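You operate a simulated robot arm through the tools that you are given. There is no shell and no other tool. Be economical: measure what you need, move in short steps, check, and stop when the job is done.

You are at the controls of a simulated robot arm. One attempt, no reset.

JOB
Take the small carton with the largest size on its label from the top of the steel bench and leave it on top of the blue cover.

The check looks at the end state, three seconds after you hand in, the way a careful person would. Anything else that was tipped, shoved, dropped, spilled or broken makes it a failure. Lids that push on must go on centred and level and be pressed home; caps that screw on are set level and turned clockwise until they are tight.

ROBOT AND FRAMES
A 7-joint arm with a two-finger parallel gripper, fixed in place. Base frame: the origin is at the foot of the arm, x ahead of it, y to its left, z up; the work surface is at about z = 0. Readings come in m, degrees, newtons and seconds.
With the tool pointing down near the work surface it reaches from about 0.22 to 0.58 m from the base axis. Its first joint turns from -66.0 to 66.0 degrees. Payload 2.5 kg.
Tool frame: the origin (TCP) lies between the finger pads and is the grasp point; the fingertips stand 0.023 m ahead of it; z points along the fingers, y is the line along which they close. Largest opening 0.094 m; finger width 0.038, thickness 0.01; the body of the gripper, 0.054 by 0.096 m, starts 0.039 m behind the TCP.
Orientation is that of the tool frame in the base frame, as a unit quaternion [x, y, z, w]. With the fingers straight down and closing along the base's y, the tool's x points along the base's -x, its y along +y and its z along -z.

CONTROLS
- The arm moves only by the tool arm_command. Its arguments are lists of equal length, an entry for each row: "dp": the shift along the tool's x, y, z in m, a list of three; "spin": the turn about the tool's z in degrees; "fingers": the opening, from 0 (shut) to 1 (fully open). In form: {"dp": [[x, y, z], ...], "spin": [spin, ...], "fingers": [fingers, ...]}. A call has 1 to 20 rows; each row shifts and turns the commanded pose from where the row before left it, along the tool's axes as they then stand. Rows are played at 5 a second. More than 0.05 m and 8.6 degrees between two rows, or a gripper value outside its range, and nothing of the call is played. Where a pose cannot be reached the arm comes as near as it can. A force on the tool above 40 N (or 10 N above the force at the start of the call, whichever is more), or a blocked arm, ends the call early, and 0.2 s more pass. The fingers move at their own pace (about 0.108 m/s each) and stop on an object; they squeeze with about 41 N. The grip force told is the motor's: it shows also when the fingers shut on nothing. Time passes only in rows, and 0.2 s behind the last, so rows that do not move let the fingers close. The reply holds the time, the measured pose of the TCP, the force on the tool along the base axes, the opening and the grip force, in the units named above and with some noise.
- Cameras (640 x 400 px; columns grow to the right, rows downward): "scene" is fixed at [0.1247, -0.4089, 0.5467]; the picture's right is [0.80, -0.61, 0.00], its down [-0.33, -0.43, -0.84] and it looks along [0.51, 0.67, -0.55] (base axes); focal length 308 px, centre (320, 200). "wrist" rides on the gripper at [-0.039, 0, -0.044] in the tool frame; the picture's right is [0.00, -1.00, 0.00], its down [0.97, 0.00, -0.24] and it looks along [0.24, 0.00, 0.97] (tool axes); focal length 218 px, centre (320, 200).
- camera(camera): a new picture of that camera. No time passes.
- locate(camera, pixels): for up to 12 pixels [column, row] of the newest picture of that camera ("zoom" is the newest enlarged one), the place [x, y, z] in the base frame of the surface seen there, good to about 0.003 m. No time passes.
- close_up(camera, box): a new picture of the part [left, top, right, bottom] of that camera's present view, enlarged. No time passes.
- job_done(): hands the job in; it is judged then, once.

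Keep the steps short. Do not move on a guess: measure, check each grasp and each placing, and mend mistakes. In all there are 60 turns and 26 pictures (those below and enlarged ones count). Leave the gripper open and the arm clear of the work at the hand-in unless told otherwise, and finish with a single line.

The tools are called after ">>>" by a JSON object that holds its "op" and its "data". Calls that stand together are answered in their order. arm_command: Moves the arm, as the interface text tells. Its arguments: {"type":"object","properties":{"dp":{"type":"array","items":{"type":"array","items":{"type":"number"}}},"spin":{"type":"array","items":{"type":"number"}},"fingers":{"type":"array","items":{"type":"number"}}},"required":["dp","spin","fingers"]} The other tools are called the same way: camera (camera) takes a picture; locate (camera, pixels) gives the place of the surface under pixels of a picture; close_up (camera, box) takes an enlarged picture of a part of a camera's view; job_done () hands the job in.

At the start:

```text
time: 0.0
ee_pos: [0.2864, 0.1288, 0.3377]
tool_rot: [0.0, 1.0, 0.0, 0.0]
ft_force: [0.0, 0.2, -0.8]
grip_width: 0.0942
grasp_force: 0.1
```

scene: 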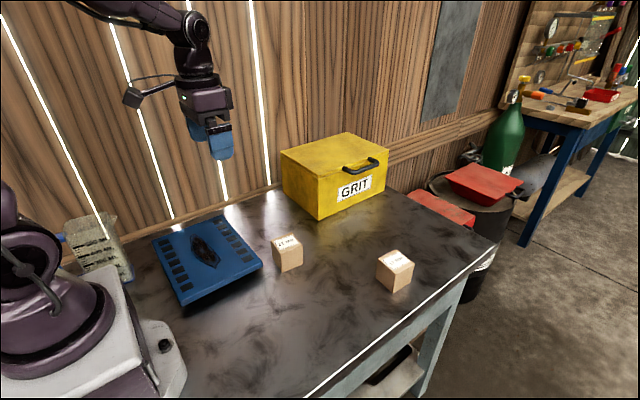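
wrist: 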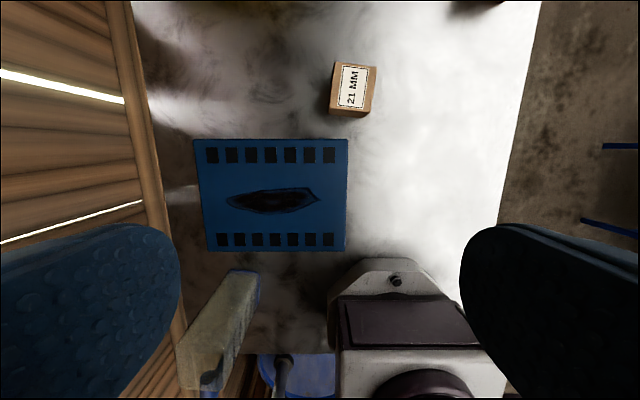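

I see two cartons on the bench, at about scene (287,253) and (395,270), and the blue cover at (207,260). The next step is to read the labels and look at the cover.

>>> {"op": "close_up", "data": {"camera": "scene", "box": [250, 220, 430, 310]}}

>>> {"op": "close_up", "data": {"camera": "scene", "box": [130, 200, 290, 310]}}

>>> {"op": "locate", "data": {"camera": "scene", "pixels": [[287, 242], [396, 258], [207, 250], [155, 238], [220, 216], [261, 264], [183, 304], [330, 300], [288, 262], [394, 278], [350, 145], [320, 217]]}}

```text
3.56 times, centred on (340, 265) of scene
```

zoom: 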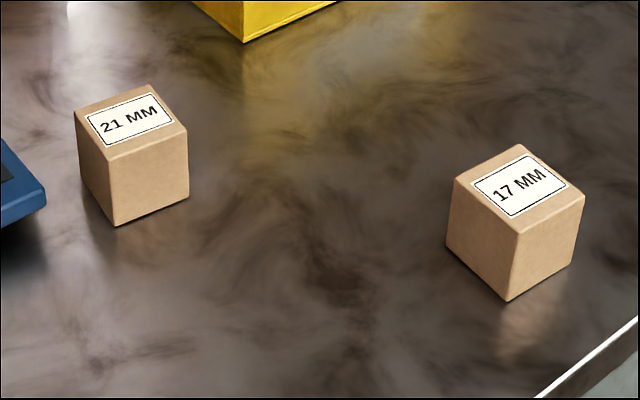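

```text
3.64 times, centred on (210, 255) of scene
```

zoom: 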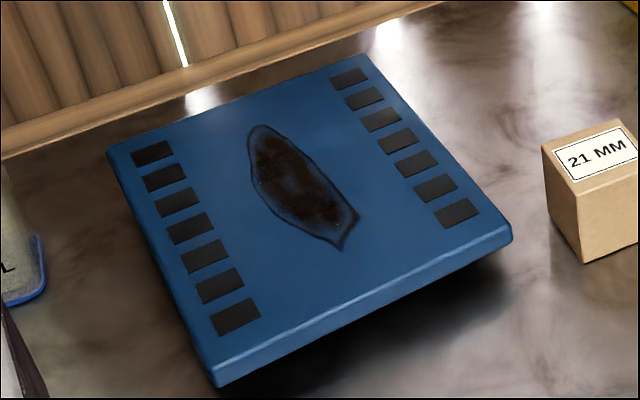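

```text
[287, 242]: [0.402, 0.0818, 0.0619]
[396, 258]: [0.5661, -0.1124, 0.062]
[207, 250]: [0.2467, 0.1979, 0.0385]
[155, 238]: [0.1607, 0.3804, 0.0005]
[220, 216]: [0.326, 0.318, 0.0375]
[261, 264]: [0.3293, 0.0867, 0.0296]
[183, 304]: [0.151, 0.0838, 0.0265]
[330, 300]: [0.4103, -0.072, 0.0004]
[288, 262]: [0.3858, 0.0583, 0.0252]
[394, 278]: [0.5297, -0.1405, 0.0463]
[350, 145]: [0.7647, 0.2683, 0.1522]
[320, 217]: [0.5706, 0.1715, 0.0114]
```

The labels read 21 MM and 17 MM. The cover has a dark scorched patch or hole in its middle. I'll measure the cover and carton in the wrist view. The yellow box could be hiding more cartons, so I'll check behind it later.

>>> {"op": "locate", "data": {"camera": "wrist", "pixels": [[270, 201], [230, 198], [318, 195], [335, 195], [335, 180], [335, 220], [270, 175], [270, 222], [200, 145], [340, 145], [340, 245], [205, 245]]}}

>>> {"op": "close_up", "data": {"camera": "wrist", "box": [180, 50, 400, 260]}}

>>> {"op": "locate", "data": {"camera": "wrist", "pixels": [[336, 63], [376, 66], [371, 108], [332, 108], [353, 86], [369, 116], [331, 115]]}}

```text
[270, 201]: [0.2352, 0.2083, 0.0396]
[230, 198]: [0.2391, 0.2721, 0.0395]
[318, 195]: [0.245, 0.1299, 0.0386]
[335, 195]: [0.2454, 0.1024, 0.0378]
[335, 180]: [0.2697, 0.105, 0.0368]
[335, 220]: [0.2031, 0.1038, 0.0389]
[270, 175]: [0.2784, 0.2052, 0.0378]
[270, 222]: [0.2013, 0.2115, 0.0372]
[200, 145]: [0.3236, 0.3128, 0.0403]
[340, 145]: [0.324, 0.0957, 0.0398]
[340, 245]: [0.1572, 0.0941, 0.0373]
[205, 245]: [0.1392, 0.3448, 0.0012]
```

```text
1.90 times, centred on (290, 155) of wrist
```

zoom: 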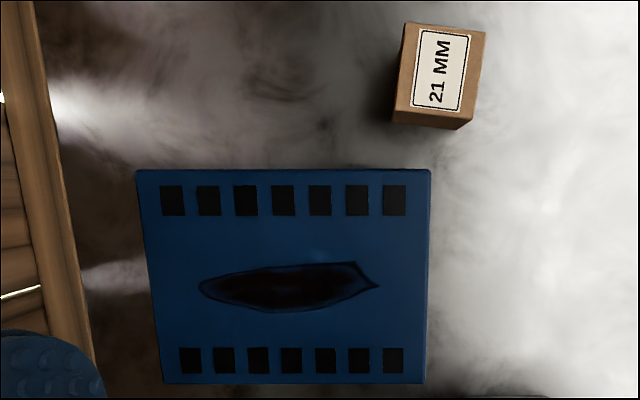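

```text
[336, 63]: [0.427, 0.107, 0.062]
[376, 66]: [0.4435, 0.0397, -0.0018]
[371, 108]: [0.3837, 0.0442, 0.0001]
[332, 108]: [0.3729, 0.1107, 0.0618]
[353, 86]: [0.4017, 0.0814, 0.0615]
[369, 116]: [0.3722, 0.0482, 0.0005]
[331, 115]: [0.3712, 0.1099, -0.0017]
```

The cover is flat at z≈0.038. The dark patch spans about x 0.214–0.257, y 0.126–0.277, and I'll keep off it. Next I move forward 0.16 m at this height to see the rest of the bench and what is behind the yellow box.

>>> {"op": "arm_command", "data": {"dp": [[-0.04, 0, 0], [-0.04, 0, 0], [-0.04, 0, 0], [-0.04, 0, 0], [0, 0, 0]], "spin": [0, 0, 0, 0, 0], "fingers": [1, 1, 1, 1, 1]}}

>>> {"op": "camera", "data": {"camera": "wrist"}}

```text
time: 1.2
ee_pos: [0.4448, 0.131, 0.3391]
tool_rot: [-0.001, 1.0, 0.0, 0.001]
ft_force: [0.2, 0.8, -0.4]
grip_width: 0.0941
grasp_force: 0.0
```

```text
20 pictures are left
```

wrist: 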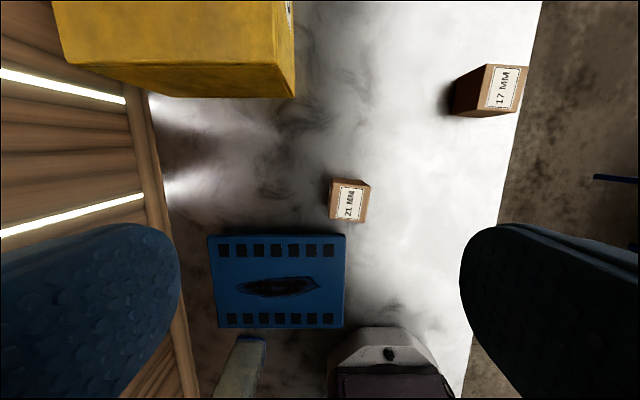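

No other carton shows in this view. To judge the hidden part of the bench, I'll measure the extents of the yellow box and the bench in the scene view.

>>> {"op": "locate", "data": {"camera": "scene", "pixels": [[284, 152], [346, 136], [386, 153], [319, 214], [384, 188], [405, 198], [440, 214], [490, 240], [276, 188], [285, 165], [318, 165], [395, 193]]}}

>>> {"op": "locate", "data": {"camera": "wrist", "pixels": [[331, 181], [366, 185], [363, 222], [330, 218], [349, 202], [292, 92], [80, 62], [295, 5]]}}

>>> {"op": "close_up", "data": {"camera": "wrist", "box": [300, 150, 400, 250]}}

```text
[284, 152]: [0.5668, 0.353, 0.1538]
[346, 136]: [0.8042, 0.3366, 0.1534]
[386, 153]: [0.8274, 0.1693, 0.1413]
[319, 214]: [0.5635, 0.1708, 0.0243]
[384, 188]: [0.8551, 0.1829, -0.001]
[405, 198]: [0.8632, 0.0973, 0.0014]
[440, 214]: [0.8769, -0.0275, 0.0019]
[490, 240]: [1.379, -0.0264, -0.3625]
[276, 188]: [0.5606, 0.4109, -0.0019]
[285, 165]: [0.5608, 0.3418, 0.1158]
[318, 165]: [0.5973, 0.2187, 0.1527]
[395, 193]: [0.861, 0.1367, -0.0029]
```

```text
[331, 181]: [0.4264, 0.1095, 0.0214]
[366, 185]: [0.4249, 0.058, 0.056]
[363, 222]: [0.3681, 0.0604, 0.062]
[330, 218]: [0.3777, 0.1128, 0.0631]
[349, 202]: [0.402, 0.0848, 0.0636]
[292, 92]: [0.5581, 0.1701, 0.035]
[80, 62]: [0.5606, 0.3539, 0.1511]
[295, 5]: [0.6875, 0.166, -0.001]
```

```text
4.00 times, centred on (350, 200) of wrist
```

zoom: 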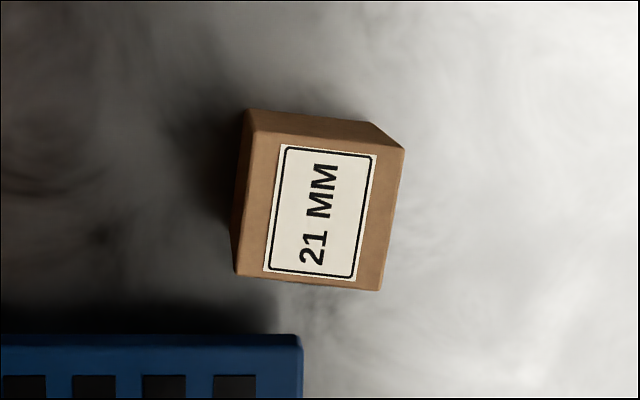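

The only unseen strip is beside the wall behind the box, and it is out of reach, so 21 MM is the largest size here. The carton is about 0.054 square and 0.062 tall, with its top centre near (0.402, 0.083), and it is turned about 6.6°. Next I line up above it and come down partway.

>>> {"op": "arm_command", "data": {"dp": [[0.022, -0.024, 0], [0.021, -0.024, 0], [0, 0, 0.04], [0, 0, 0.04], [0, 0, 0.04], [0, 0, 0.04], [0, 0, 0.03], [0, 0, 0]], "spin": [0, 6.6, 0, 0, 0, 0, 0, 0], "fingers": [1, 1, 1, 1, 1, 1, 1, 1]}}

>>> {"op": "camera", "data": {"camera": "wrist"}}

```text
time: 3.0
ee_pos: [0.4002, 0.0805, 0.1499]
tool_rot: [0.057, 0.998, 0.0, -0.001]
ft_force: [0.5, 0.9, 0.5]
grip_width: 0.0943
grasp_force: 0.0
```

```text
18 pictures are left
```

wrist: 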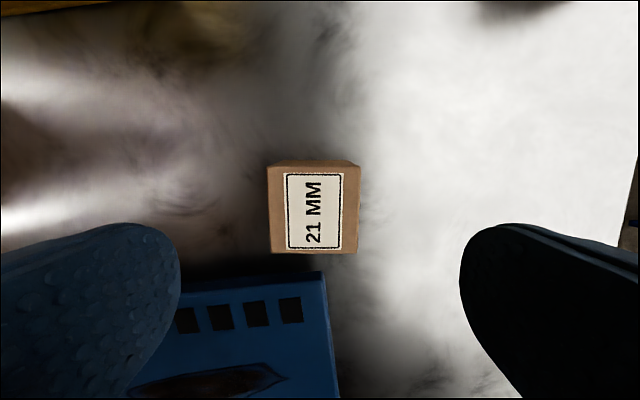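

The carton is square to the fingers and about 3.5 mm to the +y side, with its centre at wrist (314,212). I'll correct that, go down to z≈0.042 and close.

>>> {"op": "arm_command", "data": {"dp": [[0, 0.0035, 0.03], [0, 0, 0.03], [0, 0, 0.03], [0, 0, 0.018], [0, 0, 0], [0, 0, 0], [0, 0, 0], [0, 0, 0]], "spin": [0, 0, 0, 0, 0, 0, 0, 0], "fingers": [1, 1, 1, 1, 1, 0, 0, 0]}}

>>> {"op": "camera", "data": {"camera": "scene"}}

```text
time: 4.8
ee_pos: [0.4024, 0.0857, 0.0394]
tool_rot: [0.056, 0.998, 0.0, 0.0]
ft_force: [-0.2, -0.8, -0.2]
grip_width: 0.0576
grasp_force: 41.0
```

```text
17 pictures are left
```

scene: 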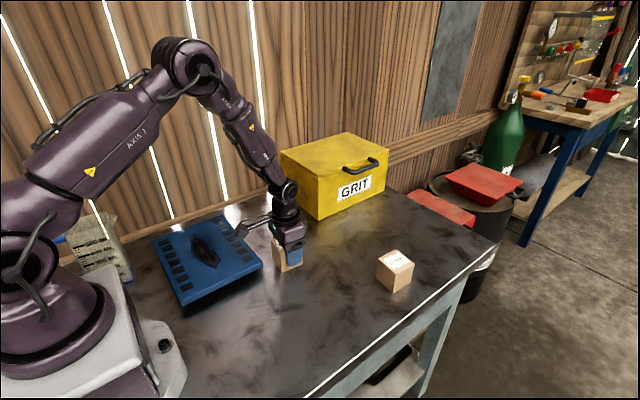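

The fingers are holding it at 0.0576 m with 41 N. I'll lift straight up 0.12 m and check the grip and weight.

>>> {"op": "arm_command", "data": {"dp": [[0, 0, -0.02], [0, 0, -0.03], [0, 0, -0.035], [0, 0, -0.035], [0, 0, 0], [0, 0, 0]], "spin": [0, 0, 0, 0, 0, 0], "fingers": [0, 0, 0, 0, 0, 0]}}

>>> {"op": "camera", "data": {"camera": "wrist"}}

>>> {"op": "camera", "data": {"camera": "scene"}}

```text
time: 6.2
ee_pos: [0.4028, 0.0851, 0.1603]
tool_rot: [0.057, 0.998, 0.0, 0.0]
ft_force: [0.8, 0.1, -1.2]
grip_width: 0.0578
grasp_force: 40.9
```

```text
16 pictures are left
```

wrist: 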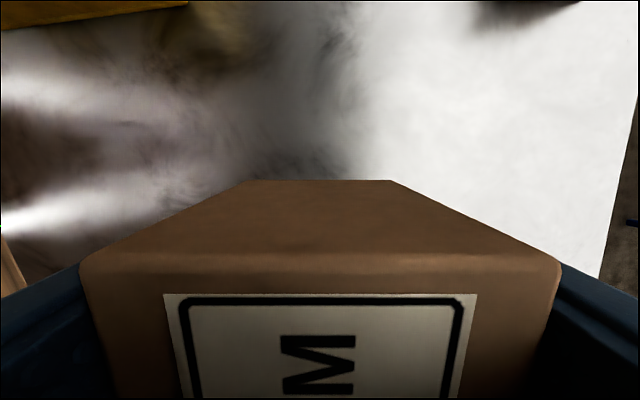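

```text
15 pictures are left
```

scene: 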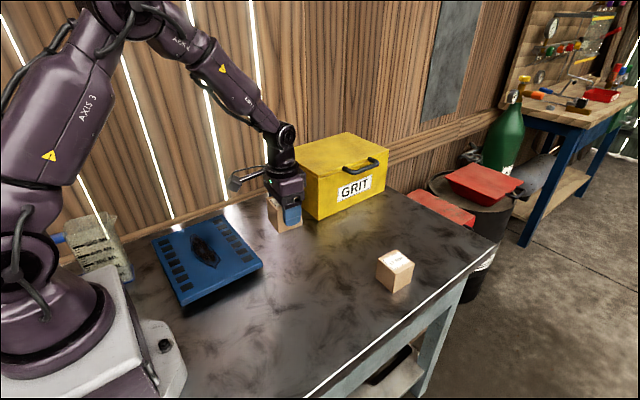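

The carton is held level and lifted. I'll put it down on solid cover near (0.291, 0.225), between the dark patch and the front edge. I'll undo the turn, move over that point and check.

>>> {"op": "arm_command", "data": {"dp": [[0, 0, 0], [0.028, 0.035, 0], [0.028, 0.035, 0], [0.028, 0.035, 0], [0.028, 0.035, 0], [0, 0, 0.03], [0, 0, 0.02], [0, 0, 0]], "spin": [-6.6, 0, 0, 0, 0, 0, 0, 0], "fingers": [0, 0, 0, 0, 0, 0, 0, 0]}}

>>> {"op": "close_up", "data": {"camera": "scene", "box": [130, 160, 310, 310]}}

```text
time: 8.0
ee_pos: [0.2908, 0.2253, 0.1099]
tool_rot: [0.001, 1.0, 0.0, 0.0]
ft_force: [1.2, -0.5, -1.7]
grip_width: 0.0577
grasp_force: 40.9
```

```text
2.67 times, centred on (220, 235) of scene
```

zoom: 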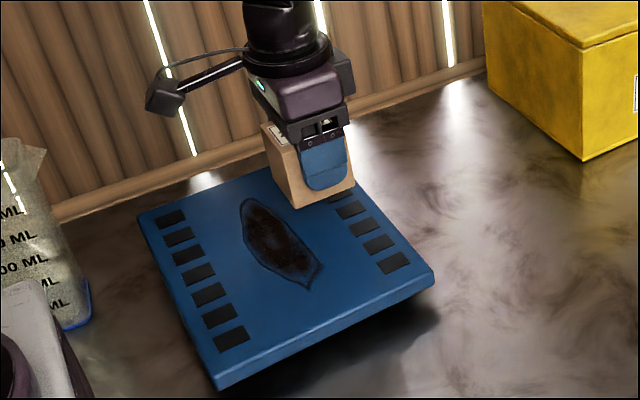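

The carton hangs about 3 cm above the cover, between the dark patch and the front edge. I'll lower it in small steps and watch the force.

>>> {"op": "arm_command", "data": {"dp": [[0, 0, 0.012], [0, 0, 0.009], [0, 0, 0.005], [0, 0, 0.002], [0, 0, 0]], "spin": [0, 0, 0, 0, 0], "fingers": [0, 0, 0, 0, 0]}}

```text
time: 9.2
ee_pos: [0.2899, 0.2242, 0.0815]
tool_rot: [-0.001, 1.0, 0.0, 0.0]
ft_force: [0.9, 0.0, -1.1]
grip_width: 0.0576
grasp_force: 40.4
```

No contact yet (-1.1 N), so I'll keep going down 1 mm at a time.

>>> {"op": "arm_command", "data": {"dp": [[0, 0, 0.001], [0, 0, 0.001], [0, 0, 0]], "spin": [0, 0, 0], "fingers": [0, 0, 0]}}

>>> {"op": "close_up", "data": {"camera": "scene", "box": [180, 180, 280, 280]}}

```text
time: 10.0
ee_pos: [0.291, 0.2248, 0.0805]
tool_rot: [-0.002, 1.0, 0.001, 0.0]
ft_force: [0.3, 0.5, -0.9]
grip_width: 0.0576
grasp_force: 40.9
```

```text
4.00 times, centred on (230, 230) of scene
```

zoom: 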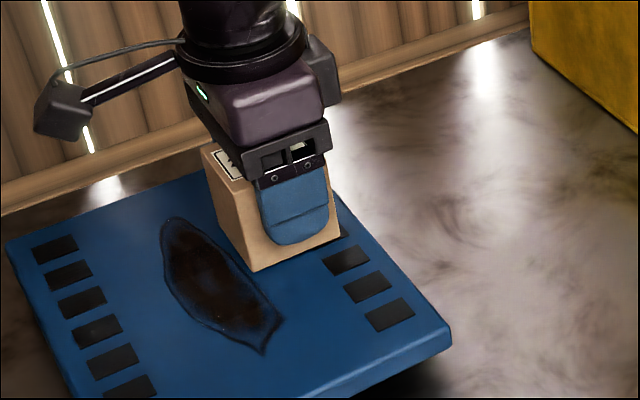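

Still no contact force. I'll lower it another 3 mm in 1 mm steps.

>>> {"op": "arm_command", "data": {"dp": [[0, 0, 0.001], [0, 0, 0.001], [0, 0, 0.001], [0, 0, 0]], "spin": [0, 0, 0, 0], "fingers": [0, 0, 0, 0]}}

```text
time: 11.0
ee_pos: [0.2905, 0.2253, 0.0778]
tool_rot: [0.0, 1.0, 0.0, 0.0]
ft_force: [-5.6, -4.0, 27.8]
grip_width: 0.0578
grasp_force: 40.8
```

It touched down at z≈0.078 with 28 N. I'll ease up 1 mm to take the load off and read the force again.

>>> {"op": "arm_command", "data": {"dp": [[0, 0, -0.001], [0, 0, 0]], "spin": [0, 0], "fingers": [0, 0]}}

>>> {"op": "close_up", "data": {"camera": "scene", "box": [140, 180, 290, 310]}}

```text
time: 11.6
ee_pos: [0.2898, 0.2251, 0.0795]
tool_rot: [0.001, 1.0, 0.0, 0.001]
ft_force: [-1.0, -1.2, 11.9]
grip_width: 0.0576
grasp_force: 40.8
```

```text
3.08 times, centred on (215, 245) of scene
```

zoom: 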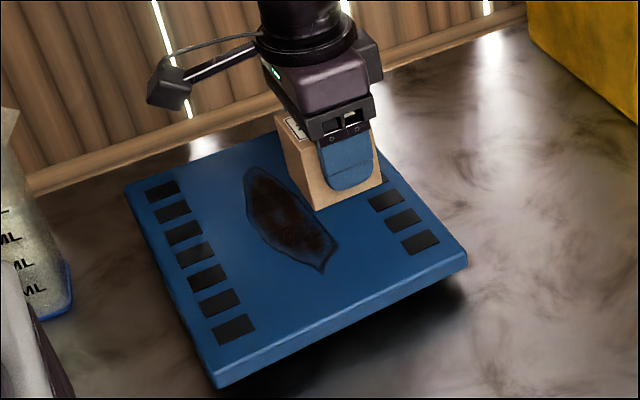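

The carton now rests lightly on the cover (12 N), and the cover hasn't moved. I'll open the fingers, wait, then lift straight up.

>>> {"op": "arm_command", "data": {"dp": [[0, 0, 0], [0, 0, 0], [0, 0, 0], [0, 0, 0]], "spin": [0, 0, 0, 0], "fingers": [0.75, 1, 1, 1]}}

>>> {"op": "arm_command", "data": {"dp": [[0, 0, -0.02], [0, 0, -0.03], [0, 0, -0.04], [0, 0, -0.04], [0, 0, -0.04], [0, 0, -0.04], [0, 0, 0]], "spin": [0, 0, 0, 0, 0, 0, 0], "fingers": [1, 1, 1, 1, 1, 1, 1]}}

>>> {"op": "camera", "data": {"camera": "scene"}}

>>> {"op": "camera", "data": {"camera": "wrist"}}

```text
time: 12.6
ee_pos: [0.2902, 0.2238, 0.0786]
tool_rot: [0.002, 1.0, 0.0, 0.0]
ft_force: [0.2, -0.3, -0.2]
grip_width: 0.094
grasp_force: 0.1
```

```text
time: 14.2
ee_pos: [0.2907, 0.2246, 0.2876]
tool_rot: [-0.001, 1.0, 0.001, 0.0]
ft_force: [0.2, 0.8, -0.3]
grip_width: 0.094
grasp_force: 0.0
```

```text
11 pictures are left
```

scene: 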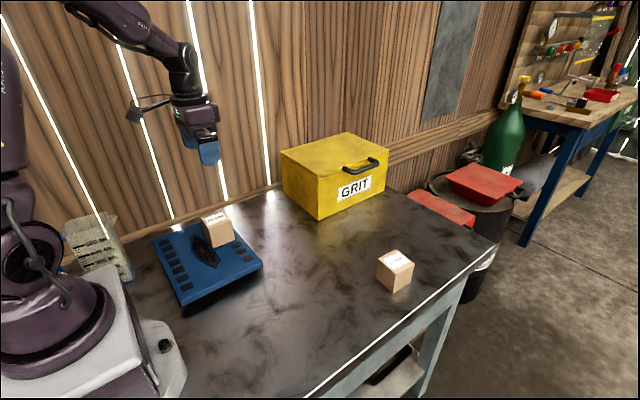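

```text
10 pictures are left
```

wrist: 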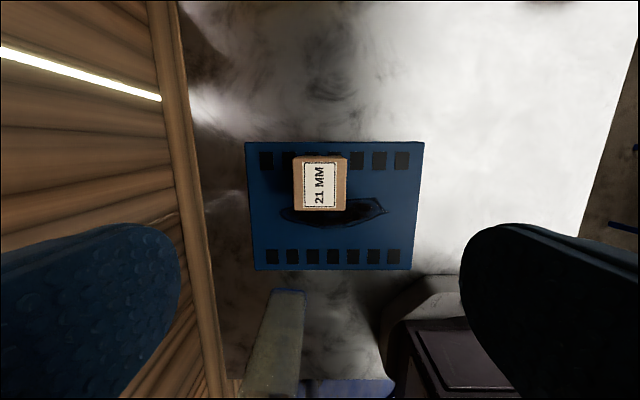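

The 21 MM carton stands upright and level on solid cover, clear of the dark patch and the edge. Nothing else has moved, the gripper is open and the arm is clear. I'm handing in.

>>> {"op": "job_done", "data": {}}

```text
The job is handed in.
```

The 21 MM carton, the larger of the two I could see on the bench (the other is 17 MM), is standing upright on the blue cover.
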